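You operate a simulated robot arm through the tools that you are given. There is no shell and no other tool. Be economical: measure what you need, move in short steps, check, and stop when the job is done.

You are at the controls of a simulated two-armed robot. One attempt, no reset.

## Task
Butter the middle of the round tin, holding it steady.
Fine: one hand holds the tin while the other brushes; red brush, butter from the yellow dish; tube base out on the island top first; brush back in the white crock. A coat counts when it lies all over at full strength: go over it till it gets no stronger.

Only the result counts: the job must be done as asked and must still hold three seconds after the hand-in. Knocking over, shifting, dropping, spilling or breaking anything else fails it.

## Robot
Two 6-joint arms with two-finger parallel grippers on one trunk that stands fixed in place. Base frame: the origin is at the foot of the trunk, x ahead of it, y to its left, z up; the work surface is at about z = 930. Lengths are in mm, angles in rad, forces in N, time in s.
The left shoulder is at [20, 148, 841], the right one opposite. With the tool pointing down near the work surface each hand reaches from about 260 to 900 mm from the base axis, measured 20 degrees to its own side. Payload 4.4 kg a hand.
Tool frame (each hand has its own): the origin (TCP) lies between the finger pads and is the grasp point; the fingertips stand 23 mm ahead of it; z points along the fingers, y is the line along which they close. The gripper opens to 94 mm. The fingers are 38 mm wide and 10 mm thick; the gripper's body (54 by 96 mm) begins 39 mm behind the TCP.
Orientation is that of the tool frame in the base frame, as a unit quaternion [w, x, y, z]. With the fingers straight down and closing along the base's y, the tool's x points along the base's -x, its y along +y and its z along -z.

## Interface
- The arms move only by the tool nudge_tool. It takes "left_steps", "right_steps" or both (then of equal length, played together; a hand with none holds still); each is text: rows parted by semicolons, each of 7 numbers parted by spaces: the shift along the base's x, y, z in mm, then the turn, a rotation vector about the base's x, y, z in rad, then the gripper command, from -1 (fully open) to 1 (shut), values between in proportion. In form: dx dy dz ax ay az grip; .... A call has 1 to 8 rows; each row is the pose to reach, as a shift and turn from the pose commanded when the call began. Rows are played at 5 a second. More than 50 mm and 0.15 rad between two rows, or a gripper value outside its range, and nothing of the call is played. Where a pose cannot be reached the arm comes as near as it can. A force on the tool above 40 N (or 10 N above the force at the start of the call, whichever is more), or a blocked arm, ends the call early, and 0.2 s more pass. Each finger travels about 45 mm/s and halts on what it meets, pressing with about 27 N; the grip force reading is that of the motor and also rises with nothing between the fingers. The clock runs only during rows and for 0.2 s after the last one: add rows that repeat a pose to give the fingers time. The reply holds the time, the measured pose of the TCP, the force on the tool along the base axes, the opening and the grip force, in the units named above and with some noise, with the torque about the TCP (base axes, N m) and any sound that the robot's microphone picked up.
- Cameras (640 x 400 px; columns grow to the right, rows downward): "scene" is now at [62.5, 0.5, 1532.8]; the picture's right is [0.01, -1.00, 0.00], its down [-0.43, -0.00, -0.90] and it looks along [0.90, 0.01, -0.43] (base axes); focal length 370 px, centre (320, 200). "left" rides on the left gripper at [86, -16, -75] in its tool frame; the picture's right is [0.18, 0.98, 0.00], its down [-0.58, 0.11, -0.81] and it looks along [-0.79, 0.15, 0.59] (tool axes); focal length 243 px, centre (320, 200). "right" rides on the right gripper at [86, 16, -74] in its tool frame; the picture's right is [-0.18, 0.98, 0.00], its down [-0.58, -0.11, -0.81] and it looks along [-0.79, -0.15, 0.59] (tool axes); focal length 243 px, centre (320, 200).
- camera(camera): a new picture of that camera. It takes no simulated time.
- aim_head(pan, tilt): turns the head with the scene camera to pan (to the left, within 1.501 rad either way) and tilt (down, from -0.506 to 1.204), counted from straight ahead of the robot. It gives what a move gives.
- point_at(camera, pixels): for up to 12 pixels [column, row] of the newest picture of that camera ("zoom" is the newest enlarged one), the place [x, y, z] in the base frame of the surface seen there, good to about 2 mm. It takes no simulated time.
- inspect(camera, box): a new picture of the part [left, top, right, bottom] of that camera's present view, enlarged. It takes no simulated time.
- hand_in(): hands the job in; it is judged then, once.

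Work in short steps. Measure before you move; look again where a grasp or a placing could have gone wrong, and mend it. You have 80 turns and 48 pictures in all, those below and enlarged ones among them. Open the grippers and draw the arms clear of the work before you hand the job in, unless the task says otherwise; then end with one line.

The tools are called as name(argument=value, ...) on one line, values as JSON. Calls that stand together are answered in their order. nudge_tool: Moves the arms, as the interface text tells. Its arguments: {"type":"object","properties":{"left_steps":{"type":"string"},"right_steps":{"type":"string"}},"required":[]} The other tools are called the same way: aim_head (pan, tilt) turns the head that bears the scene camera; camera (camera) takes a picture; point_at (camera, pixels) gives the place of the surface under pixels of a picture; inspect (camera, box) takes an enlarged picture of a part of a camera's view; hand_in () hands the job in.

At the start:

```text
time_s: 0.0
left_ee_pos: [498.0, 183.7, 1386.5]
left_ee_rot: [0.0, 0.0, 1.0, 0.0]
left_contact_force: [-0.2, -0.6, 0.8]
left_wrist_torque: [0.03, -0.03, -0.02]
left_finger_gap: 93.8
left_finger_force: 0.1
right_ee_pos: [540.3, -188.8, 1305.4]
right_ee_rot: [0.001, 0.0, 1.0, 0.001]
right_contact_force: [0.2, 0.8, -0.5]
right_wrist_torque: [0.02, 0.04, 0.0]
right_finger_gap: 94.0
right_finger_force: 0.1
head pan, tilt: [0.007, 0.45]
```

scene: 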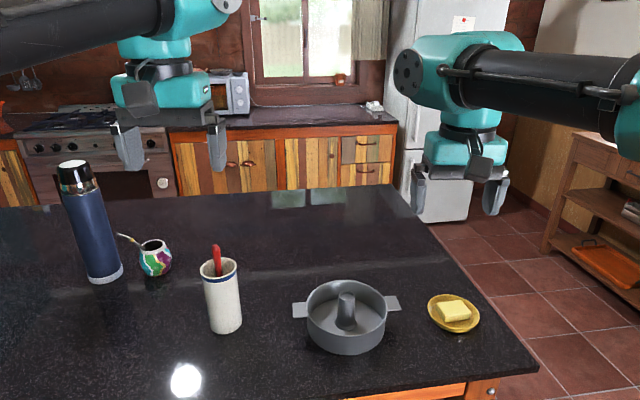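
right: 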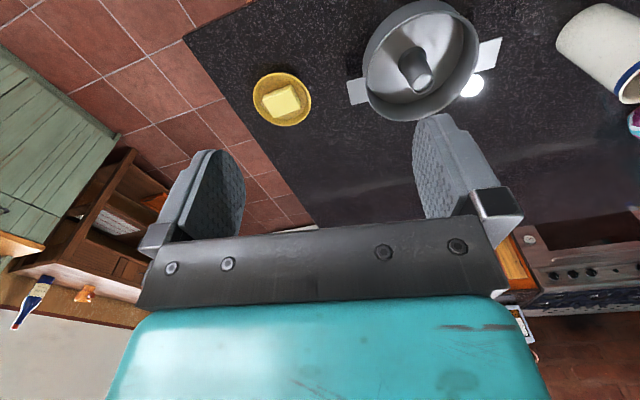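
left: 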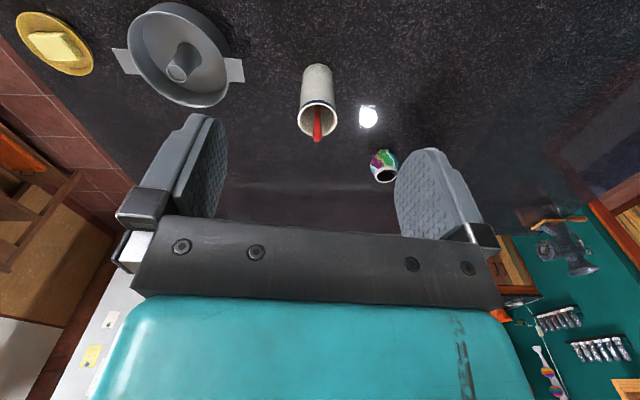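

I'll look closer at the tin, the crock with the red brush handle, and the dish before planning.

inspect(camera="scene", box=[280, 260, 500, 370])

inspect(camera="scene", box=[130, 230, 290, 340])

inspect(camera="right", box=[320, 0, 640, 140])

```text
2.91 times, centred on (390, 315) of scene
```

zoom: 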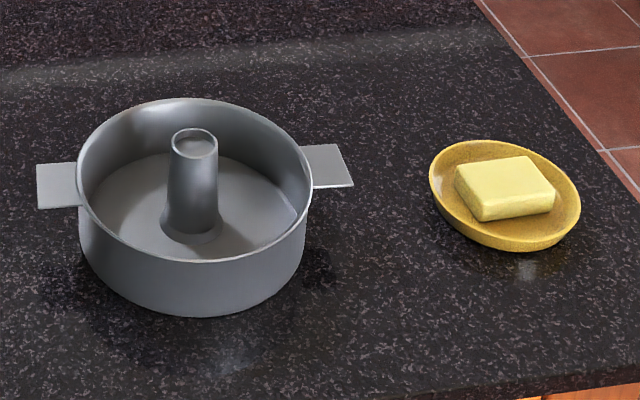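

```text
3.64 times, centred on (210, 285) of scene
```

zoom: 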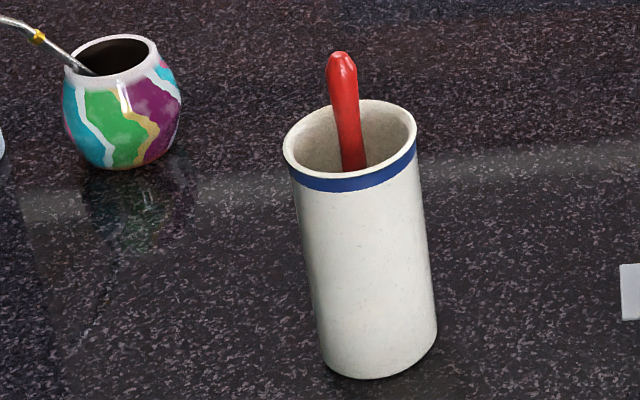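

```text
2.00 times, centred on (480, 70) of right
```

zoom: 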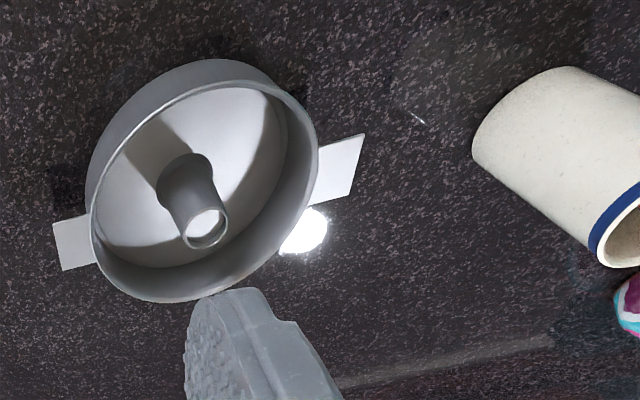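

The tin has a tube insert, two ears at (300,311) and (392,303), with the crock at (222,270) and brush tip at (216,248). I measure these.

camera(camera="scene")

point_at(camera="scene", pixels=[[347, 309], [342, 296], [352, 297], [325, 325], [374, 322], [300, 311], [394, 303], [308, 300], [386, 303], [347, 282], [346, 335], [365, 335]])

point_at(camera="scene", pixels=[[215, 246], [217, 260], [217, 270], [202, 272], [234, 266], [218, 279], [222, 258], [226, 331], [453, 309], [442, 303], [466, 315], [455, 296]])

point_at(camera="scene", pixels=[[430, 310], [478, 318], [452, 331], [440, 300], [446, 321], [470, 318], [155, 245], [75, 175], [260, 320], [400, 340], [280, 240], [500, 370]])

```text
41 pictures are left
```

scene: 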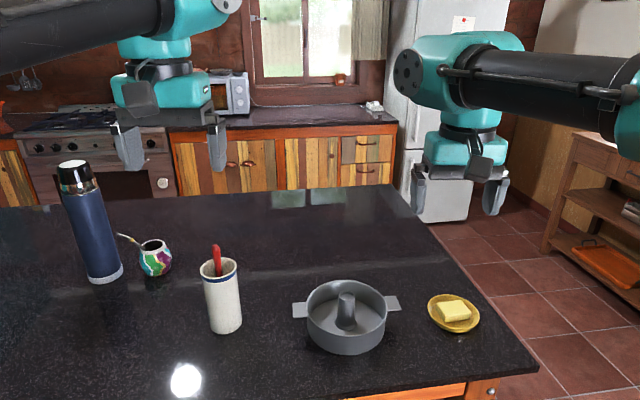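

```text
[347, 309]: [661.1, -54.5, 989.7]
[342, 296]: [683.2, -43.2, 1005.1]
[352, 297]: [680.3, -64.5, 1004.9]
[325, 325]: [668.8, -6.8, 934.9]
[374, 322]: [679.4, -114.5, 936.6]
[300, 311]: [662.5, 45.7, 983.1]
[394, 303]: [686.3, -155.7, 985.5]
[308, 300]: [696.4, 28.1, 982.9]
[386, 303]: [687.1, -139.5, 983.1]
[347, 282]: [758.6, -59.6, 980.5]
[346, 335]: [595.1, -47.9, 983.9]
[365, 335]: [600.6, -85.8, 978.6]
```

```text
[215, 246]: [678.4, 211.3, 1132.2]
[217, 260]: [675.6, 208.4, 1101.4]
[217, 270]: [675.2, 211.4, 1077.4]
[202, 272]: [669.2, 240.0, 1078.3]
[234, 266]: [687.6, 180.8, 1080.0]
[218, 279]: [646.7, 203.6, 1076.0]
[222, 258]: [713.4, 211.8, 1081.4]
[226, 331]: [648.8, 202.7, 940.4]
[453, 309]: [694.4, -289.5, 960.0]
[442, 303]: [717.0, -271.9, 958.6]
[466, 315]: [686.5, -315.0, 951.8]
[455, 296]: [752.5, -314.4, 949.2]
```

```text
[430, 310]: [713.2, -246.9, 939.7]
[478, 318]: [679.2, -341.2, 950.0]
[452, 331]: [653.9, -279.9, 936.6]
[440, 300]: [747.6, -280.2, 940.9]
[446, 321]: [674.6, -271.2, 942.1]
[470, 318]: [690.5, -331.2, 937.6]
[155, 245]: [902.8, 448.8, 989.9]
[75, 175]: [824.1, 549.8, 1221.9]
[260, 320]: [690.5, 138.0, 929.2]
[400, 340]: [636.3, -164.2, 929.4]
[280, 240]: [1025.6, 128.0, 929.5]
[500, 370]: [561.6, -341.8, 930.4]
```

Tin centre is about (677,-55), rim z 982, tube top z 1005. I bring the right hand above the tube at z 1100 first.

nudge_tool(right_steps="22.8 22.3 -34 0 0 0 -1;45.6 44.6 -68 0 0 0 -1;68.4 66.9 -102 0 0 0 -1;91.2 89.2 -136 0 0 0 -1;114 111.5 -170 0 0 0 -1;136.7 133.8 -205 0 0 0 -1;136.7 133.8 -205 0 0 0 -0.3")

camera(camera="right")

camera(camera="scene")

```text
time_s: 1.6
left_ee_pos: [497.8, 182.1, 1388.0]
left_ee_rot: [0.0, 0.001, 1.0, -0.001]
left_contact_force: [-0.6, 0.2, 0.6]
left_wrist_torque: [-0.02, 0.0, -0.02]
left_finger_gap: 94.0
left_finger_force: 0.1
right_ee_pos: [678.0, -54.7, 1099.5]
right_ee_rot: [0.001, 0.001, 1.0, 0.001]
right_contact_force: [0.6, 0.4, 0.2]
right_wrist_torque: [0.0, 0.0, 0.01]
right_finger_gap: 60.7
right_finger_force: 0.0
head pan, tilt: [0.007, 0.45]
```

```text
40 pictures are left
```

right: 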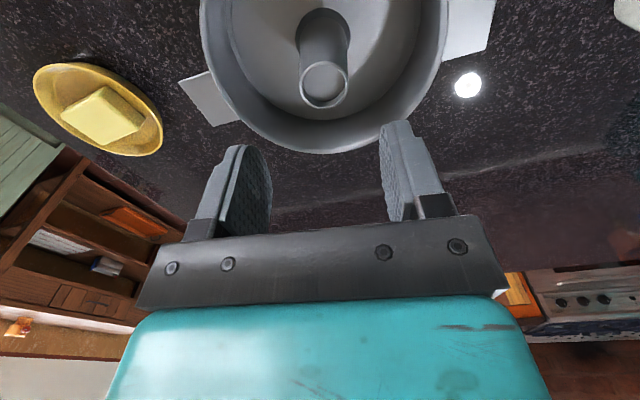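

```text
39 pictures are left
```

scene: 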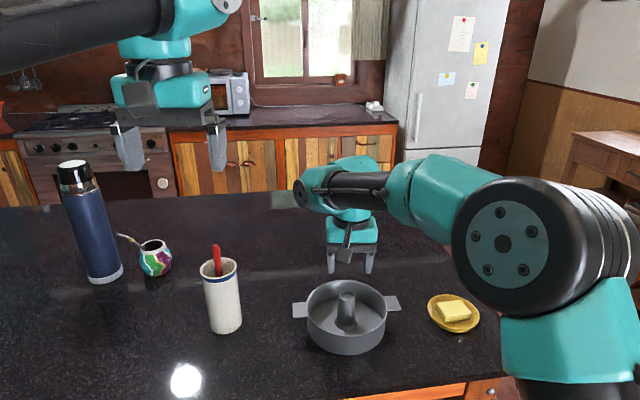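

I measure the tube's top ring in the right picture at (323,84), plus rim points and ear corners.

point_at(camera="right", pixels=[[302, 86], [346, 86], [323, 106], [323, 64], [323, 84], [365, 80], [270, 60], [181, 84], [213, 124], [490, 5], [484, 50], [447, 57]])

```text
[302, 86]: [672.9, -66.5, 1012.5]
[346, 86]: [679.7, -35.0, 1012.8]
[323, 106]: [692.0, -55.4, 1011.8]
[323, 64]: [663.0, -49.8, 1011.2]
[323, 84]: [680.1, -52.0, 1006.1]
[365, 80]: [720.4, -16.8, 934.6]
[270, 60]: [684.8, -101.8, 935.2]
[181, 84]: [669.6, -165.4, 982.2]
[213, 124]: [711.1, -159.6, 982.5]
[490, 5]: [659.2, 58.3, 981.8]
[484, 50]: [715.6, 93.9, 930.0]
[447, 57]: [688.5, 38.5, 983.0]
```

Tube centre (677.5,-52), top z 1012, about 31 mm across. I descend to z 990 and close.

nudge_tool(right_steps="0 2.5 -40 0 0 0 -0.3;0 2.5 -80 0 0 0 -0.3;0 2.5 -109 0 0 0 -0.3;0 2.5 -109 0 0 0 1;0 2.5 -109 0 0 0 1;0 2.5 -109 0 0 0 1;0 2.5 -109 0 0 0 1")

```text
time_s: 3.2
left_ee_pos: [497.6, 181.5, 1387.2]
left_ee_rot: [0.0, 0.0, 1.0, 0.0]
left_contact_force: [0.0, 0.1, -0.2]
left_wrist_torque: [-0.08, -0.02, -0.02]
left_finger_gap: 94.3
left_finger_force: 0.0
right_ee_pos: [676.1, -51.9, 990.8]
right_ee_rot: [0.001, 0.0, 1.0, 0.002]
right_contact_force: [0.0, -0.4, -0.1]
right_wrist_torque: [0.01, -0.09, 0.0]
right_finger_gap: 37.1
right_finger_force: 26.9
head pan, tilt: [0.007, 0.45]
```

The tube is gripped at 37 mm. I lift 30 mm and look whether the tin stays.

nudge_tool(right_steps="0 0 8 0 0 0 1;0 0 16 0 0 0 1;0 0 24 0 0 0 1;0 0 32 0 0 0 1")

inspect(camera="scene", box=[270, 230, 430, 360])

```text
time_s: 4.2
left_ee_pos: [497.2, 181.7, 1387.6]
left_ee_rot: [0.0, 0.0, 1.0, -0.001]
left_contact_force: [0.0, 0.7, 0.1]
left_wrist_torque: [-0.05, 0.04, -0.03]
left_finger_gap: 94.3
left_finger_force: 0.0
right_ee_pos: [676.3, -52.5, 1022.9]
right_ee_rot: [0.0, 0.0, 1.0, 0.001]
right_contact_force: [-0.1, 0.1, -1.4]
right_wrist_torque: [0.0, 0.03, -0.02]
right_finger_gap: 36.8
right_finger_force: 27.0
head pan, tilt: [0.007, 0.45]
```

```text
3.08 times, centred on (350, 295) of scene
```

zoom: 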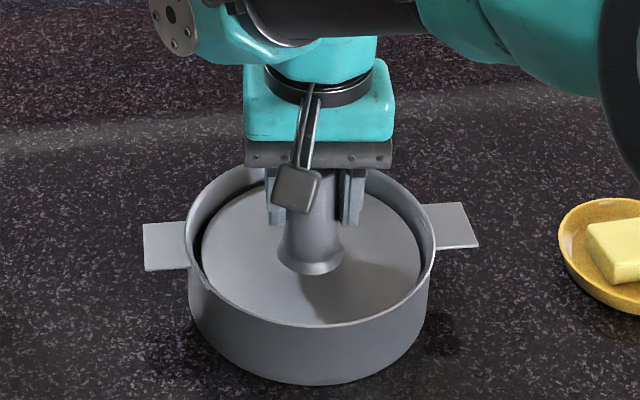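

The disc came free (1.4 N) and the tin stayed. I lift clear and carry it to about (835,-165), behind the tin and dish.

nudge_tool(right_steps="0 0 40 0 0 0 1;0 0 75 0 0 0 1;35 -22 75 0 0 0 1;70 -45 75 0 0 0 1;105 -70 75 0 0 0 1;135 -92 75 0 0 0 1;159 -113 75 0 0 0 1;159 -113 75 0 0 0 1")

camera(camera="scene")

```text
time_s: 6.0
left_ee_pos: [498.6, 182.2, 1387.3]
left_ee_rot: [0.0, 0.0, 1.0, 0.0]
left_contact_force: [-0.2, 0.3, -0.3]
left_wrist_torque: [-0.04, 0.02, 0.01]
left_finger_gap: 94.2
left_finger_force: 0.2
right_ee_pos: [824.8, -165.9, 1091.9]
right_ee_rot: [0.0, 0.0, 1.0, 0.002]
right_contact_force: [0.2, -0.2, -0.7]
right_wrist_torque: [-0.01, 0.01, -0.03]
right_finger_gap: 36.8
right_finger_force: 27.5
right hand out of reach, approached as far as the arm can: row 7, 8
head pan, tilt: [0.007, 0.45]
```

```text
37 pictures are left
```

scene: 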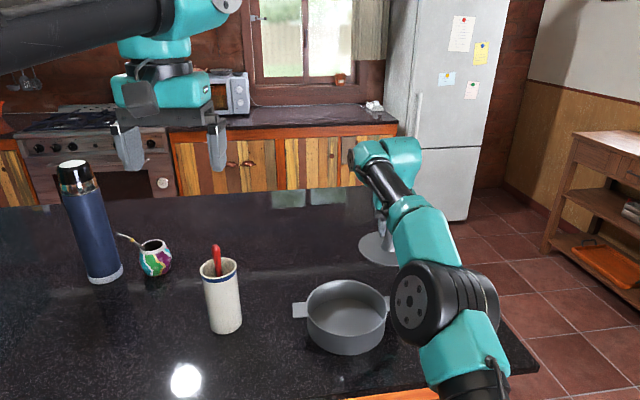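

The arm is at its reach edge (825,-166). I pull in about 10 mm and lower towards the table in steps.

nudge_tool(right_steps="-10 0 -25 0 0 0 1;-10 0 -60 0 0 0 1;-10 0 -85 0 0 0 1;-10 0 -92 0 0 0 1;-10 0 -92 0 0 0 1")

```text
time_s: 7.2
left_ee_pos: [497.4, 181.7, 1387.3]
left_ee_rot: [-0.001, 0.001, 1.0, 0.0]
left_contact_force: [-0.3, -0.8, -0.4]
left_wrist_torque: [-0.01, -0.01, -0.02]
left_finger_gap: 94.1
left_finger_force: 0.1
right_ee_pos: [815.3, -166.5, 1001.4]
right_ee_rot: [0.0, 0.001, 1.0, 0.001]
right_contact_force: [1.0, -0.8, -1.0]
right_wrist_torque: [0.0, 0.01, 0.05]
right_finger_gap: 36.9
right_finger_force: 27.0
head pan, tilt: [0.007, 0.45]
```

Still ~11 mm above the expected rest height; I lower on in 3 mm steps watching the force.

nudge_tool(right_steps="0 0 -3 0 0 0 1;0 0 -6 0 0 0 1;0 0 -9 0 0 0 1;0 0 -11 0 0 0 1;0 0 -11 0 0 0 1")

```text
time_s: 8.4
left_ee_pos: [497.8, 182.8, 1386.9]
left_ee_rot: [0.0, 0.0, 1.0, 0.0]
left_contact_force: [-0.3, -0.4, -0.1]
left_wrist_torque: [0.03, -0.01, -0.01]
left_finger_gap: 94.0
left_finger_force: 0.0
right_ee_pos: [815.2, -166.4, 989.1]
right_ee_rot: [0.0, 0.0, 1.0, 0.001]
right_contact_force: [-0.5, -0.3, -1.1]
right_wrist_torque: [-0.02, 0.01, -0.01]
right_finger_gap: 36.9
right_finger_force: 27.7
head pan, tilt: [0.007, 0.45]
```

No contact yet; a few more 1.5 mm steps.

nudge_tool(right_steps="0 0 -1.5 0 0 0 1;0 0 -3 0 0 0 1;0 0 -3 0 0 0 1")

inspect(camera="scene", box=[300, 200, 460, 300])

```text
time_s: 9.2
left_ee_pos: [496.4, 181.2, 1388.3]
left_ee_rot: [0.0, 0.001, 1.0, 0.0]
left_contact_force: [0.7, 0.0, 0.0]
left_wrist_torque: [-0.03, 0.02, -0.02]
left_finger_gap: 94.2
left_finger_force: 0.1
right_ee_pos: [814.1, -164.8, 987.6]
right_ee_rot: [-0.001, 0.0, 1.0, 0.0]
right_contact_force: [0.3, 0.8, -0.7]
right_wrist_torque: [-0.01, -0.01, 0.04]
right_finger_gap: 37.0
right_finger_force: 26.9
head pan, tilt: [0.007, 0.45]
```

```text
4.00 times, centred on (380, 250) of scene
```

zoom: 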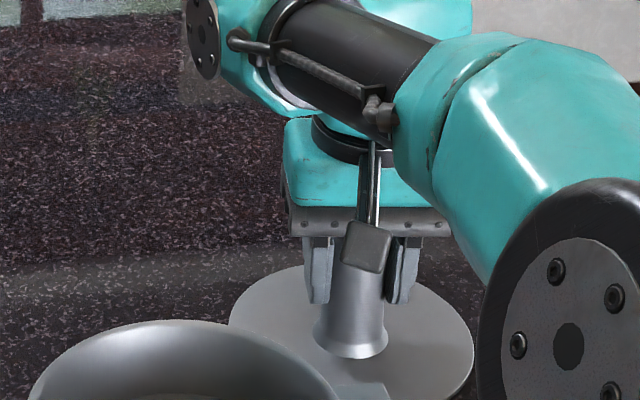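

I measure the disc's surface at zoom (260,310) against the counter next to it (200,290).

point_at(camera="zoom", pixels=[[260, 310], [300, 350], [440, 340], [200, 290], [345, 351], [232, 312], [474, 350], [450, 395]])

nudge_tool(right_steps="0 0 -1 0 0 0 1;0 0 -2 0 0 0 1;0 0 -2 0 0 0 1")

```text
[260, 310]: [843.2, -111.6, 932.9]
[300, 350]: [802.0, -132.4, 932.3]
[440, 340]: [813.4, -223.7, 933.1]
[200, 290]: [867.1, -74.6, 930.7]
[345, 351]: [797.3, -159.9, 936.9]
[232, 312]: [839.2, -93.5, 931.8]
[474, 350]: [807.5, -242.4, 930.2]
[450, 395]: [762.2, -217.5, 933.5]
```

```text
time_s: 10.0
left_ee_pos: [497.1, 182.4, 1388.2]
left_ee_rot: [0.0, 0.0, 1.0, 0.0]
left_contact_force: [0.4, 0.3, -0.5]
left_wrist_torque: [0.0, 0.0, 0.03]
left_finger_gap: 94.0
left_finger_force: 0.0
right_ee_pos: [815.9, -166.5, 986.4]
right_ee_rot: [0.001, 0.0, 1.0, 0.001]
right_contact_force: [-1.3, 1.2, 15.1]
right_wrist_torque: [0.03, 0.35, -0.02]
right_finger_gap: 37.1
right_finger_force: 27.4
head pan, tilt: [0.007, 0.45]
```

It rests on the counter (15 N). I release and rise straight up.

nudge_tool(right_steps="0 0 1 0 0 0 -0.2;0 0 1 0 0 0 -0.2;0 0 1 0 0 0 -0.2;0 0 40 0 0 0 -0.2;0 0 80 0 0 0 -0.2;0 0 110 0 0 0 -0.2")

nudge_tool(right_steps="-40 20 40 0 0 0 -0.2;-80 40 80 0 0 0 -0.2;-115 60 110 0 0 0 -0.2;-140 90 140 0 0 0 -0.2;-150 130 150 0 0 0 -0.2;-150 170 150 0 0 0 -0.2;-145 210 150 0 0 0 -0.2;-140 250 150 0 0 0 -0.2")

camera(camera="scene")

```text
time_s: 11.4
left_ee_pos: [497.9, 181.9, 1386.0]
left_ee_rot: [0.0, -0.001, 1.0, 0.0]
left_contact_force: [-0.9, -0.2, 0.2]
left_wrist_torque: [0.02, -0.03, 0.0]
left_finger_gap: 94.0
left_finger_force: 0.1
right_ee_pos: [816.0, -166.9, 1095.4]
right_ee_rot: [0.0, 0.0, 1.0, 0.001]
right_contact_force: [0.1, -0.6, -0.4]
right_wrist_torque: [0.04, -0.01, 0.02]
right_finger_gap: 56.2
right_finger_force: 0.0
head pan, tilt: [0.007, 0.45]
```

```text
refused: row 1 steps farther than a row can; nothing moved
```

```text
35 pictures are left
```

scene: 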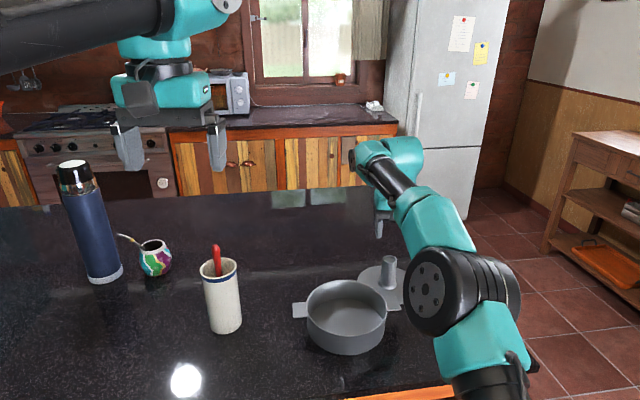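

Tube base stands on the counter. I move the left hand aside to the left while the right travels toward above the crock.

nudge_tool(left_steps="-10 25 0 0 0 0 -1;-20 50 0 0 0 0 -1;-30 75 0 0 0 0 -1;-40 100 0 0 0 0 -1;-50 125 0 0 0 0 -1;-60 150 0 0 0 0 -1;-70 175 0 0 0 0 -1;-70 175 0 0 0 0 -1", right_steps="-25 10 30 0 0 0 -0.2;-50 20 60 0 0 0 -0.2;-75 35 90 0 0 0 -0.2;-100 60 115 0 0 0 -0.2;-115 90 140 0 0 0 -0.2;-120 130 150 0 0 0 -0.2;-125 170 160 0 0 0 -0.2;-128 210 165 0 0 0 -0.2")

nudge_tool(right_steps="-4 40 0 0 0 0 -0.3;-6 80 0 0 0 0 -0.3;-9 120 0 0 0 0 -0.3;-9 145 0 0 0 0 -0.4;-9 168 0 0 0 0 -0.4;-9 168 0 0 0 0 -0.4")

camera(camera="right")

camera(camera="scene")

```text
time_s: 13.2
left_ee_pos: [426.6, 357.5, 1387.6]
left_ee_rot: [0.0, 0.0, 1.0, 0.0]
left_contact_force: [0.3, -0.8, 0.6]
left_wrist_torque: [0.05, -0.01, 0.0]
left_finger_gap: 93.8
left_finger_force: 0.0
right_ee_pos: [686.7, 43.4, 1260.2]
right_ee_rot: [0.001, 0.0, 1.0, 0.001]
right_contact_force: [-0.2, -1.3, 0.7]
right_wrist_torque: [0.07, 0.02, -0.04]
right_finger_gap: 56.5
right_finger_force: 0.0
head pan, tilt: [0.007, 0.45]
```

```text
time_s: 14.6
left_ee_pos: [427.4, 359.6, 1388.3]
left_ee_rot: [0.001, 0.0, 1.0, 0.0]
left_contact_force: [1.2, -0.6, 0.9]
left_wrist_torque: [-0.03, 0.01, 0.04]
left_finger_gap: 93.9
left_finger_force: 0.2
right_ee_pos: [647.1, 187.9, 1241.5]
right_ee_rot: [0.0, 0.0, 1.0, 0.001]
right_contact_force: [0.2, 0.1, 0.8]
right_wrist_torque: [-0.03, 0.0, -0.02]
right_finger_gap: 66.0
right_finger_force: 0.1
right hand out of reach, approached as far as the arm can: row 2, 3, 4, 5, 6
head pan, tilt: [0.007, 0.45]
```

```text
34 pictures are left
```

right: 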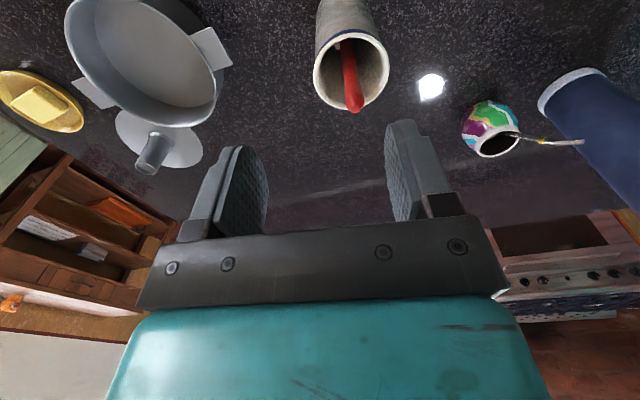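

```text
33 pictures are left
```

scene: 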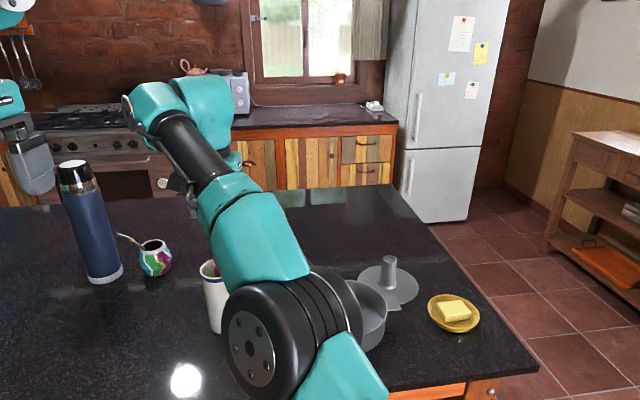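

The top-down pose is out of reach at z 1260 there, so I'll tilt the right tool (fingers leaning forward, -0.5 rad about y) to gain reach. First the rotation only, then read the pose.

nudge_tool(right_steps="0 0 0 0 -0.13 0 -0.4;0 0 0 0 -0.26 0 -0.4;0 0 0 0 -0.39 0 -0.4;0 0 0 0 -0.5 0 -0.4;0 0 0 0 -0.5 0 -0.4")

point_at(camera="right", pixels=[[354, 108], [352, 96], [350, 80], [347, 60], [344, 45], [345, 97], [362, 97], [315, 70], [388, 70], [352, 35], [345, 106]])

```text
time_s: 15.8
left_ee_pos: [427.6, 358.0, 1387.1]
left_ee_rot: [0.001, 0.001, 1.0, 0.0]
left_contact_force: [0.7, 1.1, 0.7]
left_wrist_torque: [0.0, 0.0, -0.01]
left_finger_gap: 94.1
left_finger_force: 0.1
right_ee_pos: [645.8, 186.2, 1241.1]
right_ee_rot: [0.248, 0.0, 0.969, 0.0]
right_contact_force: [-0.6, 0.2, -0.2]
right_wrist_torque: [-0.02, -0.02, 0.02]
right_finger_gap: 65.9
right_finger_force: 0.0
head pan, tilt: [0.007, 0.45]
```

```text
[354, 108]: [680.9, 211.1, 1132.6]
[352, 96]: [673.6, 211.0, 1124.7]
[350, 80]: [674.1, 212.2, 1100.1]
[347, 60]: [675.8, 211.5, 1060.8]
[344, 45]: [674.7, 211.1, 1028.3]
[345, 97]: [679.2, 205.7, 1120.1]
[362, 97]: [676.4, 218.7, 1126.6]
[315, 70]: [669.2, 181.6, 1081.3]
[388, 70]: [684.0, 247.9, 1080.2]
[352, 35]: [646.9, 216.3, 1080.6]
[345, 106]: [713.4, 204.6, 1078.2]
```

The handle stands vertical at about (680,211.5), top z 1132. I move above it at z 1180 with tilted tool and check.

nudge_tool(right_steps="12 9 -10 0 0 0 -0.4;24 18 -20 0 0 0 -0.4;34 25 -35 0 0 0 -0.4;34 25 -60 0 0 0 -0.4;34 25 -60 0 0 0 -0.4")

camera(camera="right")

```text
time_s: 17.0
left_ee_pos: [427.2, 357.3, 1388.2]
left_ee_rot: [0.0, -0.001, 1.0, 0.0]
left_contact_force: [0.2, -0.6, -0.6]
left_wrist_torque: [-0.04, 0.01, -0.04]
left_finger_gap: 94.0
left_finger_force: 0.1
right_ee_pos: [678.9, 209.9, 1181.2]
right_ee_rot: [0.247, -0.001, 0.969, 0.002]
right_contact_force: [-0.3, -0.2, -0.4]
right_wrist_torque: [0.03, 0.0, -0.03]
right_finger_gap: 66.0
right_finger_force: 0.0
head pan, tilt: [0.007, 0.45]
```

```text
32 pictures are left
```

right: 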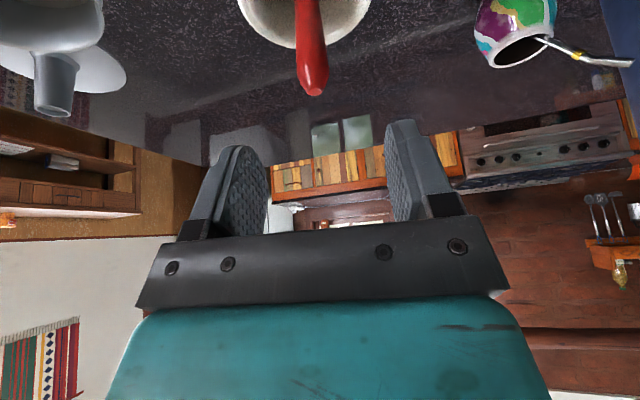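

Aligned (handle between the fingers). I descend to z 1114 and close.

nudge_tool(right_steps="1 1.5 -30 0 0 0 -0.4;1 1.5 -55 0 0 0 -0.4;1 1.5 -67 0 0 0 -0.4;1 1.5 -67 0 0 0 1;1 1.5 -67 0 0 0 1;1 1.5 -67 0 0 0 1;1 1.5 -67 0 0 0 1;1 1.5 -67 0 0 0 1")

camera(camera="right")

```text
time_s: 18.8
left_ee_pos: [427.1, 359.3, 1387.3]
left_ee_rot: [-0.001, 0.0, 1.0, 0.0]
left_contact_force: [-0.7, 0.1, 0.4]
left_wrist_torque: [0.03, 0.0, -0.01]
left_finger_gap: 93.9
left_finger_force: 0.1
right_ee_pos: [679.5, 213.0, 1113.6]
right_ee_rot: [0.248, 0.001, 0.969, 0.0]
right_contact_force: [0.1, 1.3, 1.1]
right_wrist_torque: [0.01, 0.0, -0.01]
right_finger_gap: 14.0
right_finger_force: 27.0
head pan, tilt: [0.007, 0.45]
```

```text
31 pictures are left
```

right: 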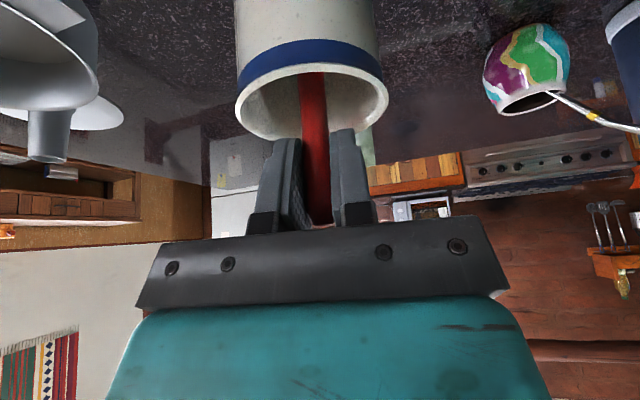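

Gripped at 14 mm. I lift straight up 150 mm in steps.

nudge_tool(right_steps="0 0 10 0 0 0 1;0 0 30 0 0 0 1;0 0 55 0 0 0 1;0 0 80 0 0 0 1;0 0 105 0 0 0 1;0 0 130 0 0 0 1;0 0 150 0 0 0 1;0 0 150 0 0 0 1")

camera(camera="right")

camera(camera="scene")

```text
time_s: 20.6
left_ee_pos: [427.3, 358.5, 1387.8]
left_ee_rot: [0.0, 0.0, 1.0, -0.001]
left_contact_force: [0.0, 0.4, -0.1]
left_wrist_torque: [-0.02, 0.02, 0.0]
left_finger_gap: 93.9
left_finger_force: 0.1
right_ee_pos: [679.6, 213.3, 1262.7]
right_ee_rot: [0.249, 0.001, 0.969, 0.0]
right_contact_force: [0.0, -0.2, -0.1]
right_wrist_torque: [-0.01, 0.0, -0.01]
right_finger_gap: 13.9
right_finger_force: 27.2
head pan, tilt: [0.007, 0.45]
```

```text
30 pictures are left
```

right: 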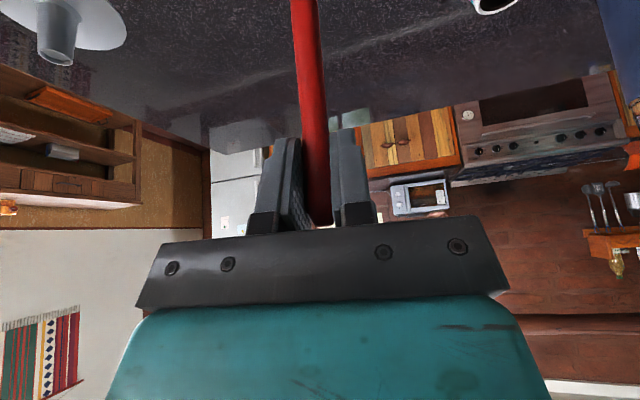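

```text
29 pictures are left
```

scene: 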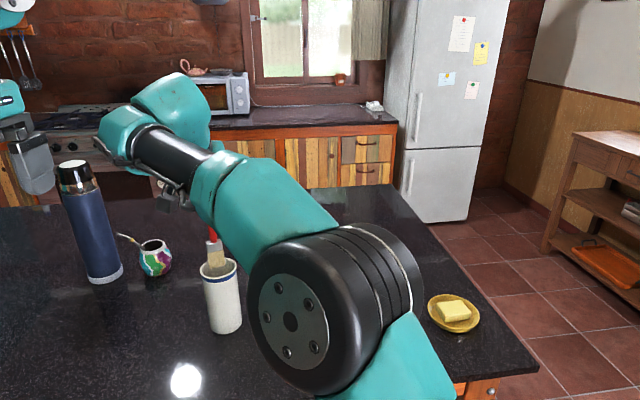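

inspect(camera="scene", box=[180, 210, 260, 290])

point_at(camera="scene", pixels=[[207, 244], [222, 241], [216, 252], [217, 262], [224, 260], [209, 263], [218, 266], [218, 270]])

```text
5.00 times, centred on (220, 250) of scene
```

zoom: 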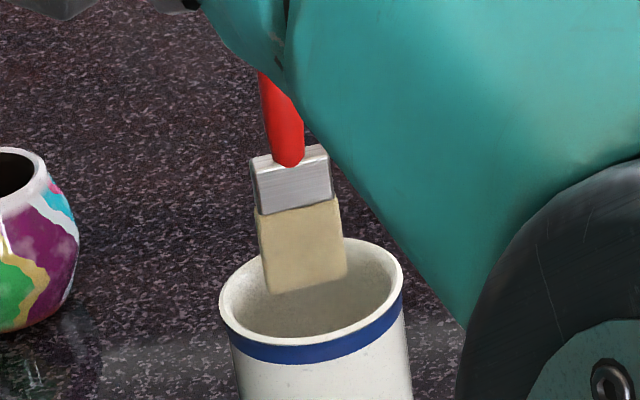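

```text
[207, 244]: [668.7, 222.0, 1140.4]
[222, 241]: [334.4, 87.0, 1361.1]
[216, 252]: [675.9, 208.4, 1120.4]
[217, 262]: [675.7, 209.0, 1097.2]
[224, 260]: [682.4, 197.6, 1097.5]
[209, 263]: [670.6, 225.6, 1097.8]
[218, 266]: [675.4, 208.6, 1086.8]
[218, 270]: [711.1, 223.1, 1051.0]
```

Brush: flat bristles ~32 mm wide along y, tip at z≈1084, i.e. ~179 mm below the TCP. I rise 18 mm more, then carry it right toward the butter.

nudge_tool(right_steps="0 0 18 0 0 0 1;0 -40 18 0 0 0 1;2 -85 10 0 0 0 1;4 -132 0 0 0 0 1;6 -180 0 0 0 0 1;8 -228 -5 0 0 0 1;10 -276 -5 0 0 0 1;12 -324 -10 0 0 0 1")

nudge_tool(right_steps="0 -45 -10 0 0 0 1;2 -90 -20 0 0 0 1;4 -135 -35 0 0 0 1;5 -181 -50 0 0 0 1;5 -181 -80 0 0 0 1;5 -181 -80 0 0 0 1")

camera(camera="scene")

```text
time_s: 22.4
left_ee_pos: [426.7, 359.5, 1387.4]
left_ee_rot: [0.001, 0.0, 1.0, 0.0]
left_contact_force: [0.0, 0.0, 0.1]
left_wrist_torque: [-0.06, 0.01, 0.0]
left_finger_gap: 94.1
left_finger_force: 0.1
right_ee_pos: [694.9, -111.3, 1253.0]
right_ee_rot: [0.248, -0.001, 0.969, 0.002]
right_contact_force: [0.1, 0.8, 0.0]
right_wrist_torque: [-0.06, -0.02, -0.07]
right_finger_gap: 14.0
right_finger_force: 27.1
head pan, tilt: [0.007, 0.45]
```

```text
time_s: 23.8
left_ee_pos: [427.7, 357.9, 1387.6]
left_ee_rot: [0.0, 0.0, 1.0, 0.001]
left_contact_force: [0.8, -0.2, -1.0]
left_wrist_torque: [0.0, 0.01, 0.01]
left_finger_gap: 93.8
left_finger_force: 0.1
right_ee_pos: [699.3, -292.3, 1171.7]
right_ee_rot: [0.248, 0.001, 0.969, 0.0]
right_contact_force: [0.8, -0.3, -0.3]
right_wrist_torque: [-0.03, 0.0, -0.01]
right_finger_gap: 13.8
right_finger_force: 27.0
head pan, tilt: [0.007, 0.45]
```

```text
27 pictures are left
```

scene: 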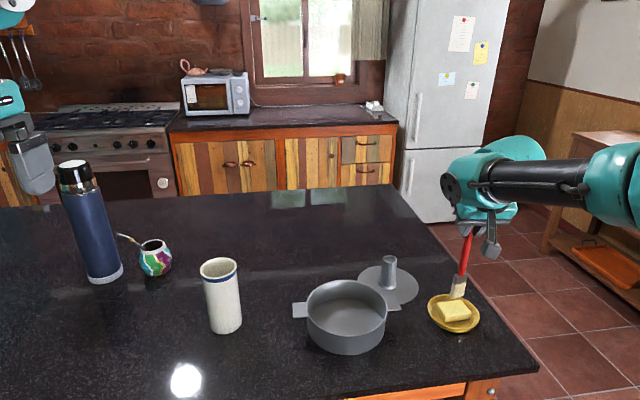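

Brush hangs over the butter's back. Zoom in to measure tip and butter.

inspect(camera="scene", box=[415, 265, 495, 335])

point_at(camera="scene", pixels=[[450, 297], [457, 298], [464, 298], [458, 288], [440, 305], [464, 302], [445, 320], [469, 316], [453, 311]])

camera(camera="right")

```text
5.71 times, centred on (455, 300) of scene
```

zoom: 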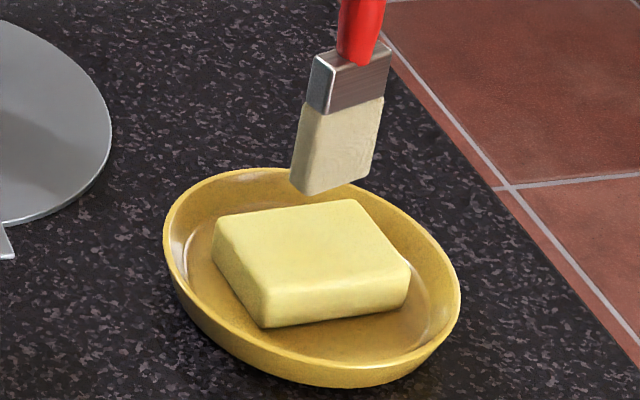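

```text
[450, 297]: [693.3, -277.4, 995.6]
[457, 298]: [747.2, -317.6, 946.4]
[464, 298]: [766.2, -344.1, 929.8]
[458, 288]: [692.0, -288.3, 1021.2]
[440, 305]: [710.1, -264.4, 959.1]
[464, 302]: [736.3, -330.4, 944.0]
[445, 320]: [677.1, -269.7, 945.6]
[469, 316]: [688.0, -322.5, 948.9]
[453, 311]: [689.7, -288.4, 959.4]
```

```text
25 pictures are left
```

right: 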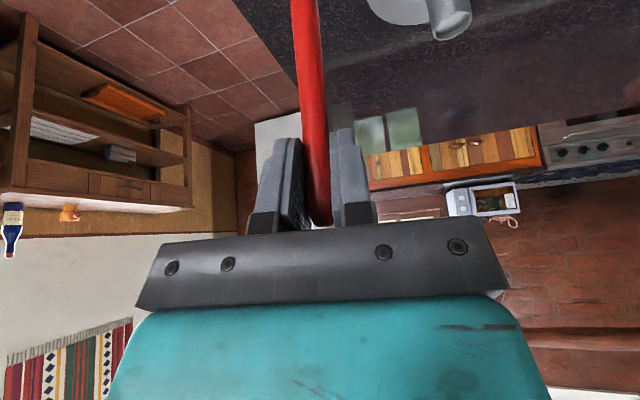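

Tip (≈699,-292,993) is over the butter centre. I lower until light contact.

nudge_tool(right_steps="-1 2 -15 0 0 0 1;-1 2 -27 0 0 0 1;-1 2 -30 0 0 0 1;-1 2 -32 0 0 0 1;-1 2 -34 0 0 0 1;-1 2 -34 0 0 0 1")

```text
time_s: 25.2
left_ee_pos: [427.4, 358.1, 1387.2]
left_ee_rot: [0.0, 0.0, 1.0, 0.0]
left_contact_force: [-0.4, -0.2, -0.1]
left_wrist_torque: [0.0, 0.0, -0.01]
left_finger_gap: 94.4
left_finger_force: 0.1
right_ee_pos: [696.8, -289.1, 1138.3]
right_ee_rot: [0.248, 0.001, 0.969, 0.0]
right_contact_force: [-0.3, 0.8, 3.5]
right_wrist_torque: [0.04, 0.04, 0.03]
right_finger_gap: 13.9
right_finger_force: 26.9
head pan, tilt: [0.007, 0.45]
```

Contact at 3.5 N with TCP z 1138. I press 1 mm more, make small strokes along x, and lift to look.

nudge_tool(right_steps="0 0 -1 0 0 0 1;6 0 -1 0 0 0 1;0 0 -1 0 0 0 1;-6 0 -1 0 0 0 1;0 0 -1 0 0 0 1;0 0 -1 0 0 0 1;0 0 20 0 0 0 1;0 0 50 0 0 0 1")

inspect(camera="scene", box=[415, 255, 495, 335])

```text
time_s: 27.0
left_ee_pos: [427.4, 357.7, 1388.3]
left_ee_rot: [-0.001, 0.0, 1.0, 0.0]
left_contact_force: [0.4, 0.1, 0.1]
left_wrist_torque: [-0.01, 0.02, 0.03]
left_finger_gap: 94.1
left_finger_force: 0.1
right_ee_pos: [698.0, -290.4, 1188.6]
right_ee_rot: [0.248, 0.0, 0.969, 0.001]
right_contact_force: [0.1, 0.3, -0.8]
right_wrist_torque: [0.02, 0.02, -0.04]
right_finger_gap: 13.9
right_finger_force: 27.2
head pan, tilt: [0.007, 0.45]
```

```text
5.00 times, centred on (455, 295) of scene
```

zoom: 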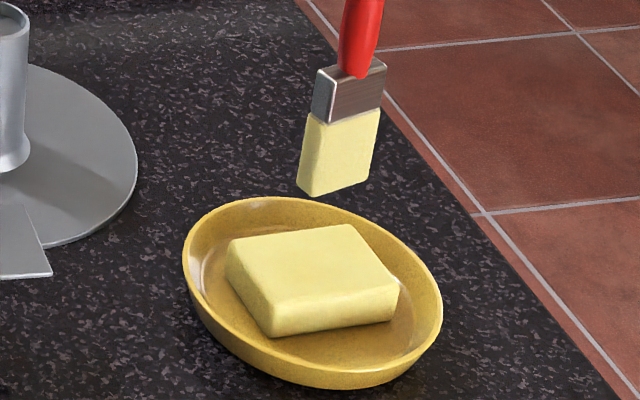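

The bristles are now butter-yellow. Next the left hand: I measure the left ear corners of the tin.

inspect(camera="scene", box=[280, 265, 410, 360])

camera(camera="scene")

point_at(camera="scene", pixels=[[294, 304], [306, 304], [295, 316], [306, 315], [300, 310], [300, 304], [300, 316], [320, 310], [350, 310], [350, 300], [370, 310], [349, 322]])

```text
4.21 times, centred on (345, 312) of scene
```

zoom: 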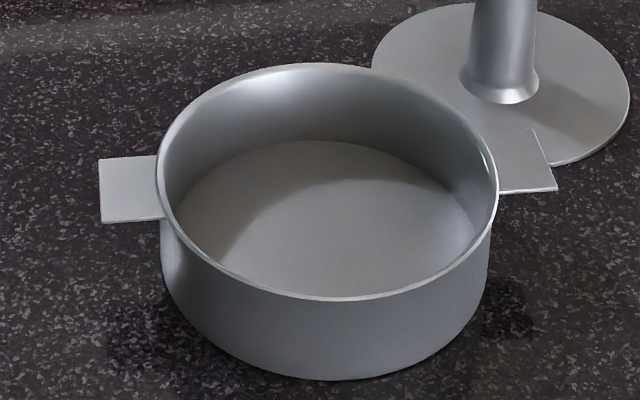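

```text
22 pictures are left
```

scene: 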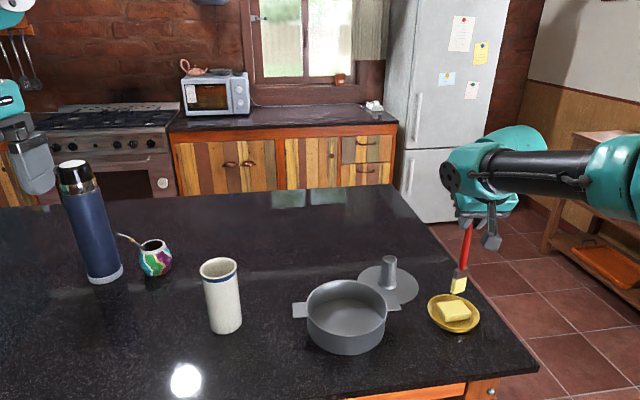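

```text
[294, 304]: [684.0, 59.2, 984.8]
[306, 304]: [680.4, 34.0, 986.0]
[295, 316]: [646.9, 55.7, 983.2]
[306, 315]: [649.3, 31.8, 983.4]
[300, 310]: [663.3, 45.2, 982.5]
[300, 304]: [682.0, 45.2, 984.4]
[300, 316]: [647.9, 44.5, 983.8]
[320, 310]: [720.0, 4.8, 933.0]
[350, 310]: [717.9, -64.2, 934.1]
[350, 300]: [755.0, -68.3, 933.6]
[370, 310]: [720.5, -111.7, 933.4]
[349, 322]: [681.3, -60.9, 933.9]
```

Ear: x≈645–687, y≈28–60, z 984. I'll pinch its two side edges with the left hand (yaw -1.46, lean 0.3 away from the tin). First yaw and approach overhead.

nudge_tool(left_steps="24 -30 -14 0 0 -0.146 -0.5;48 -60 -28 0 0 -0.292 -0.5;72 -90 -42 0 0 -0.438 -0.5;95 -120 -55 0 0 -0.584 -0.5;119 -150 -69 0 0 -0.73 -0.5;143 -180 -83 0 0 -0.876 -0.5;167 -210 -97 0 0 -1.022 -0.5;190 -240 -110 0 0 -1.168 -0.5")

nudge_tool(left_steps="20 -25 -10 0 0 -0.146 -0.5;47 -62 -20 0 0 -0.294 -0.5;47 -62 -30 0 0 -0.294 -0.5")

nudge_tool(left_steps="0 0 -20 -0.149 -0.0165 0 -0.5;0 0 -40 -0.298 -0.033 0 -0.5;0 0 -60 -0.298 -0.033 0 -0.5;0 0 -60 -0.298 -0.033 0 -0.5")

camera(camera="scene")

camera(camera="left")

```text
time_s: 28.8
left_ee_pos: [618.2, 118.1, 1277.8]
left_ee_rot: [0.002, 0.552, 0.834, 0.0]
left_contact_force: [0.0, 0.0, 0.6]
left_wrist_torque: [-0.04, -0.05, 0.01]
left_finger_gap: 70.5
left_finger_force: 0.0
right_ee_pos: [698.1, -288.8, 1188.3]
right_ee_rot: [0.249, 0.0, 0.969, 0.001]
right_contact_force: [0.1, -0.2, 0.3]
right_wrist_torque: [-0.03, -0.03, -0.01]
right_finger_gap: 14.1
right_finger_force: 26.8
head pan, tilt: [0.007, 0.45]
```

```text
time_s: 29.6
left_ee_pos: [664.3, 56.0, 1249.0]
left_ee_rot: [-0.001, 0.667, 0.745, 0.0]
left_contact_force: [-0.2, 0.5, 0.4]
left_wrist_torque: [-0.01, -0.04, -0.04]
left_finger_gap: 70.7
left_finger_force: 0.0
right_ee_pos: [697.3, -289.8, 1188.8]
right_ee_rot: [0.247, -0.001, 0.969, 0.002]
right_contact_force: [0.1, 0.5, 0.2]
right_wrist_torque: [-0.01, -0.02, -0.04]
right_finger_gap: 13.9
right_finger_force: 26.8
head pan, tilt: [0.007, 0.45]
```

```text
time_s: 30.6
left_ee_pos: [664.7, 56.2, 1187.5]
left_ee_rot: [0.111, 0.661, 0.736, -0.1]
left_contact_force: [0.1, 0.8, 0.1]
left_wrist_torque: [0.0, -0.01, 0.02]
left_finger_gap: 70.3
left_finger_force: 0.2
right_ee_pos: [697.8, -289.8, 1188.6]
right_ee_rot: [0.248, 0.0, 0.969, 0.001]
right_contact_force: [0.5, -0.8, -0.1]
right_wrist_torque: [0.02, 0.02, 0.02]
right_finger_gap: 13.8
right_finger_force: 27.0
head pan, tilt: [0.007, 0.45]
```

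```text
21 pictures are left
```

scene: 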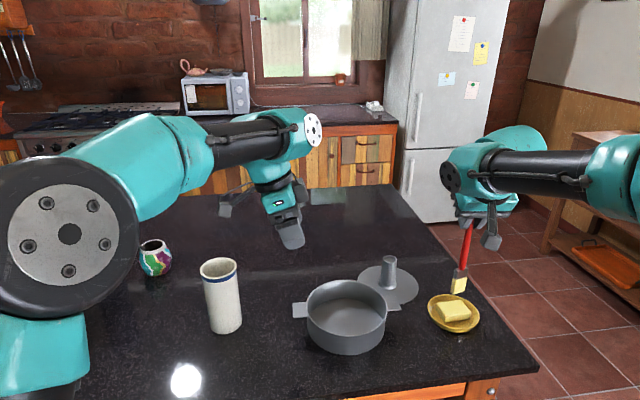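

```text
20 pictures are left
```

left: 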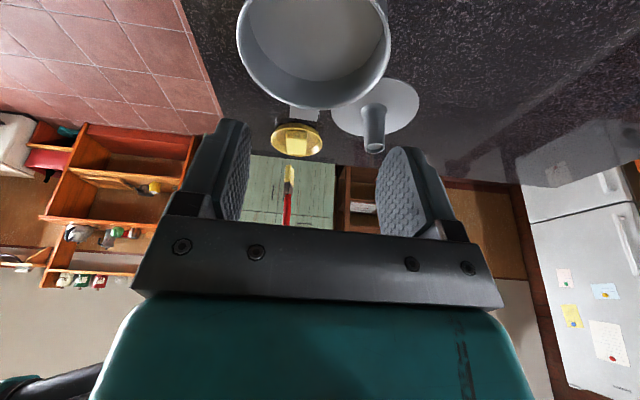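

Lean and yaw as wanted. I descend vertically to z 1015 and check alignment over the ear.

nudge_tool(left_steps="0 0.5 -45 0 0 0 -0.5;0 0.5 -90 0 0 0 -0.5;0 0.5 -130 0 0 0 -0.5;0 0.5 -155 0 0 0 -0.5;0 0.5 -172 0 0 0 -0.5;0 0.5 -172 0 0 0 -0.5")

inspect(camera="scene", box=[190, 220, 350, 340])

camera(camera="left")

```text
time_s: 32.0
left_ee_pos: [664.4, 57.4, 1015.6]
left_ee_rot: [0.111, 0.66, 0.736, -0.1]
left_contact_force: [0.3, -0.1, 0.5]
left_wrist_torque: [0.02, -0.02, -0.01]
left_finger_gap: 70.3
left_finger_force: 0.0
right_ee_pos: [697.6, -290.7, 1189.6]
right_ee_rot: [0.247, 0.0, 0.969, 0.001]
right_contact_force: [-0.3, -0.4, -1.1]
right_wrist_torque: [0.03, -0.04, -0.01]
right_finger_gap: 13.9
right_finger_force: 26.9
head pan, tilt: [0.007, 0.45]
```

```text
3.33 times, centred on (270, 280) of scene
```

zoom: 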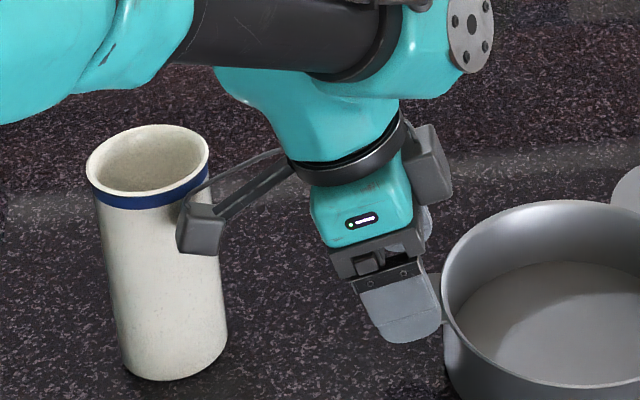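

```text
18 pictures are left
```

left: 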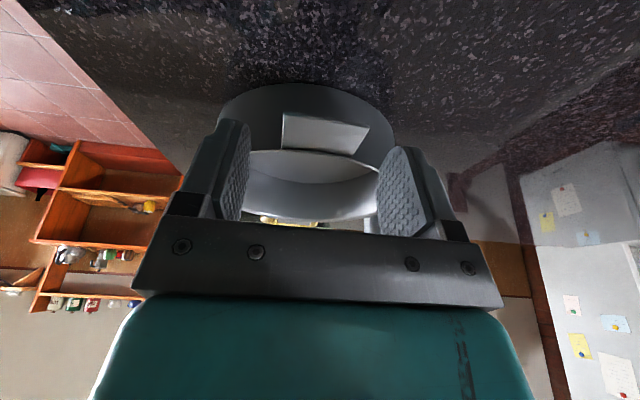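

Ear sits between the fingers at (283–370, 112–156). I measure its corners to centre well.

point_at(camera="left", pixels=[[285, 115], [367, 128], [284, 145], [354, 153], [285, 130], [360, 141], [320, 135]])

```text
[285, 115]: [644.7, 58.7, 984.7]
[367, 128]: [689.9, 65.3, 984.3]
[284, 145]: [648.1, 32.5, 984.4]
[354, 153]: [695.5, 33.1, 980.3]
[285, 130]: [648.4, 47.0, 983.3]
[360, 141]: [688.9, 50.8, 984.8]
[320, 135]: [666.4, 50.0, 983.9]
```

Ear centre at y≈57 is x≈667, yaw ≈0.135. I correct +2.5 mm, +0.026 rad, descend to z 985, then close.

nudge_tool(left_steps="2.5 0 -10 0 0 0.026 -0.5;2.5 0 -22 0 0 0.026 -0.5;2.5 0 -31 0 0 0.026 -0.5;2.5 0 -31 0 0 0.026 -0.1;2.5 0 -31 0 0 0.026 0;2.5 0 -31 0 0 0.026 0.1;2.5 0 -31 0 0 0.026 0.1")

nudge_tool(left_steps="0 0 0 0 0 0 1;0 0 0 0 0 0 1;0 0 0 0 0 0 1")

camera(camera="scene")

```text
time_s: 33.6
left_ee_pos: [667.8, 56.5, 984.6]
left_ee_rot: [0.113, 0.65, 0.745, -0.098]
left_contact_force: [-0.2, 0.0, -0.1]
left_wrist_torque: [0.1, -0.07, -0.02]
left_finger_gap: 44.6
left_finger_force: 27.2
right_ee_pos: [698.4, -289.6, 1187.7]
right_ee_rot: [0.248, 0.0, 0.969, 0.0]
right_contact_force: [-0.4, -0.3, -0.8]
right_wrist_torque: [0.01, 0.01, 0.02]
right_finger_gap: 13.9
right_finger_force: 27.0
head pan, tilt: [0.007, 0.45]
```

```text
time_s: 34.4
left_ee_pos: [665.9, 57.3, 984.2]
left_ee_rot: [0.112, 0.65, 0.745, -0.098]
left_contact_force: [1.1, 0.2, -0.4]
left_wrist_torque: [0.18, 0.02, 0.0]
left_finger_gap: 44.8
left_finger_force: 26.8
right_ee_pos: [697.9, -290.0, 1187.0]
right_ee_rot: [0.247, 0.0, 0.969, 0.001]
right_contact_force: [0.1, 0.2, -0.2]
right_wrist_torque: [0.04, -0.01, 0.02]
right_finger_gap: 13.7
right_finger_force: 27.0
head pan, tilt: [0.007, 0.45]
```

```text
17 pictures are left
```

scene: 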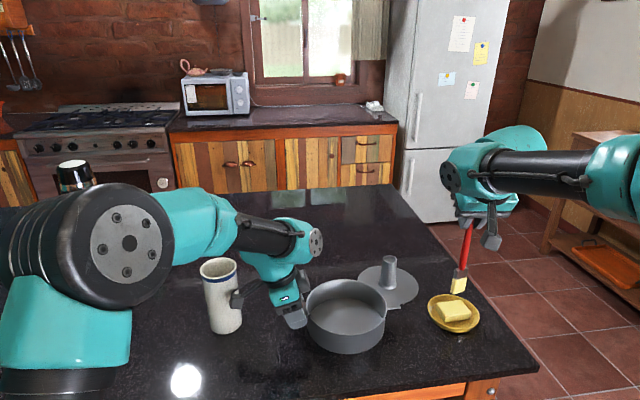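

Ear is held (44.8 mm, 27 N) and tin is in place. I bring the brush over the tin's centre with a 0.4 rad yaw to keep the right wrist away from the left hand.

nudge_tool(left_steps="0 0 0 0 0 0 1;0 0 0 0 0 0 1;0 0 0 0 0 0 1;0 0 0 0 0 0 1;0 0 0 0 0 0 1;0 0 0 0 0 0 1;0 0 0 0 0 0 1", right_steps="0 0 20 0 0 0 1;-4 45 20 0 0 0.08 1;-8 90 20 0 0 0.16 1;-12 137 20 0 0 0.24 1;-16 185 20 0 0 0.32 1;-21 234 20 0 0 0.4 1;-21 234 20 0 0 0.4 1")

inspect(camera="scene", box=[220, 180, 460, 360])

```text
time_s: 36.0
left_ee_pos: [667.4, 56.7, 983.2]
left_ee_rot: [0.113, 0.65, 0.745, -0.099]
left_contact_force: [-0.1, -0.8, 1.2]
left_wrist_torque: [0.21, 0.04, -0.01]
left_finger_gap: 44.9
left_finger_force: 27.3
right_ee_pos: [677.3, -56.3, 1209.9]
right_ee_rot: [0.243, -0.193, 0.949, 0.05]
right_contact_force: [0.1, -0.5, 0.3]
right_wrist_torque: [0.01, 0.0, -0.03]
right_finger_gap: 14.2
right_finger_force: 26.8
head pan, tilt: [0.007, 0.45]
```

```text
2.22 times, centred on (340, 270) of scene
```

zoom: 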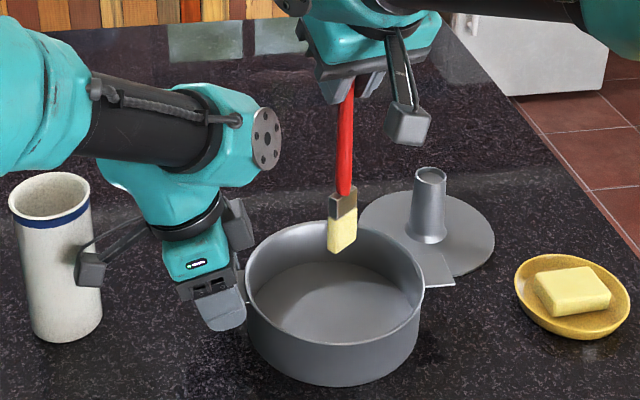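

The left wrist disc at zoom (268,138) could come near the right gripper; I measure it.

point_at(camera="zoom", pixels=[[268, 138], [279, 138], [270, 112], [262, 165], [312, 60], [322, 85], [332, 250], [345, 250], [356, 240], [340, 215], [232, 225], [250, 205]])

```text
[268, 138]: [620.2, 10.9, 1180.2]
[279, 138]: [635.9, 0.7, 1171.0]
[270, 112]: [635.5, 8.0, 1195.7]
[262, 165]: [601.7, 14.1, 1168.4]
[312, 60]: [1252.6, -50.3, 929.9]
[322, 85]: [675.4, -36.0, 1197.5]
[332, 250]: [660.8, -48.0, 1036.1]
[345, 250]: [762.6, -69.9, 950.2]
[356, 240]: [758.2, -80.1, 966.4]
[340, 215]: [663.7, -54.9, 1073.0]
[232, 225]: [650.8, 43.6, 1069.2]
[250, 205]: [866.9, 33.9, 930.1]
```

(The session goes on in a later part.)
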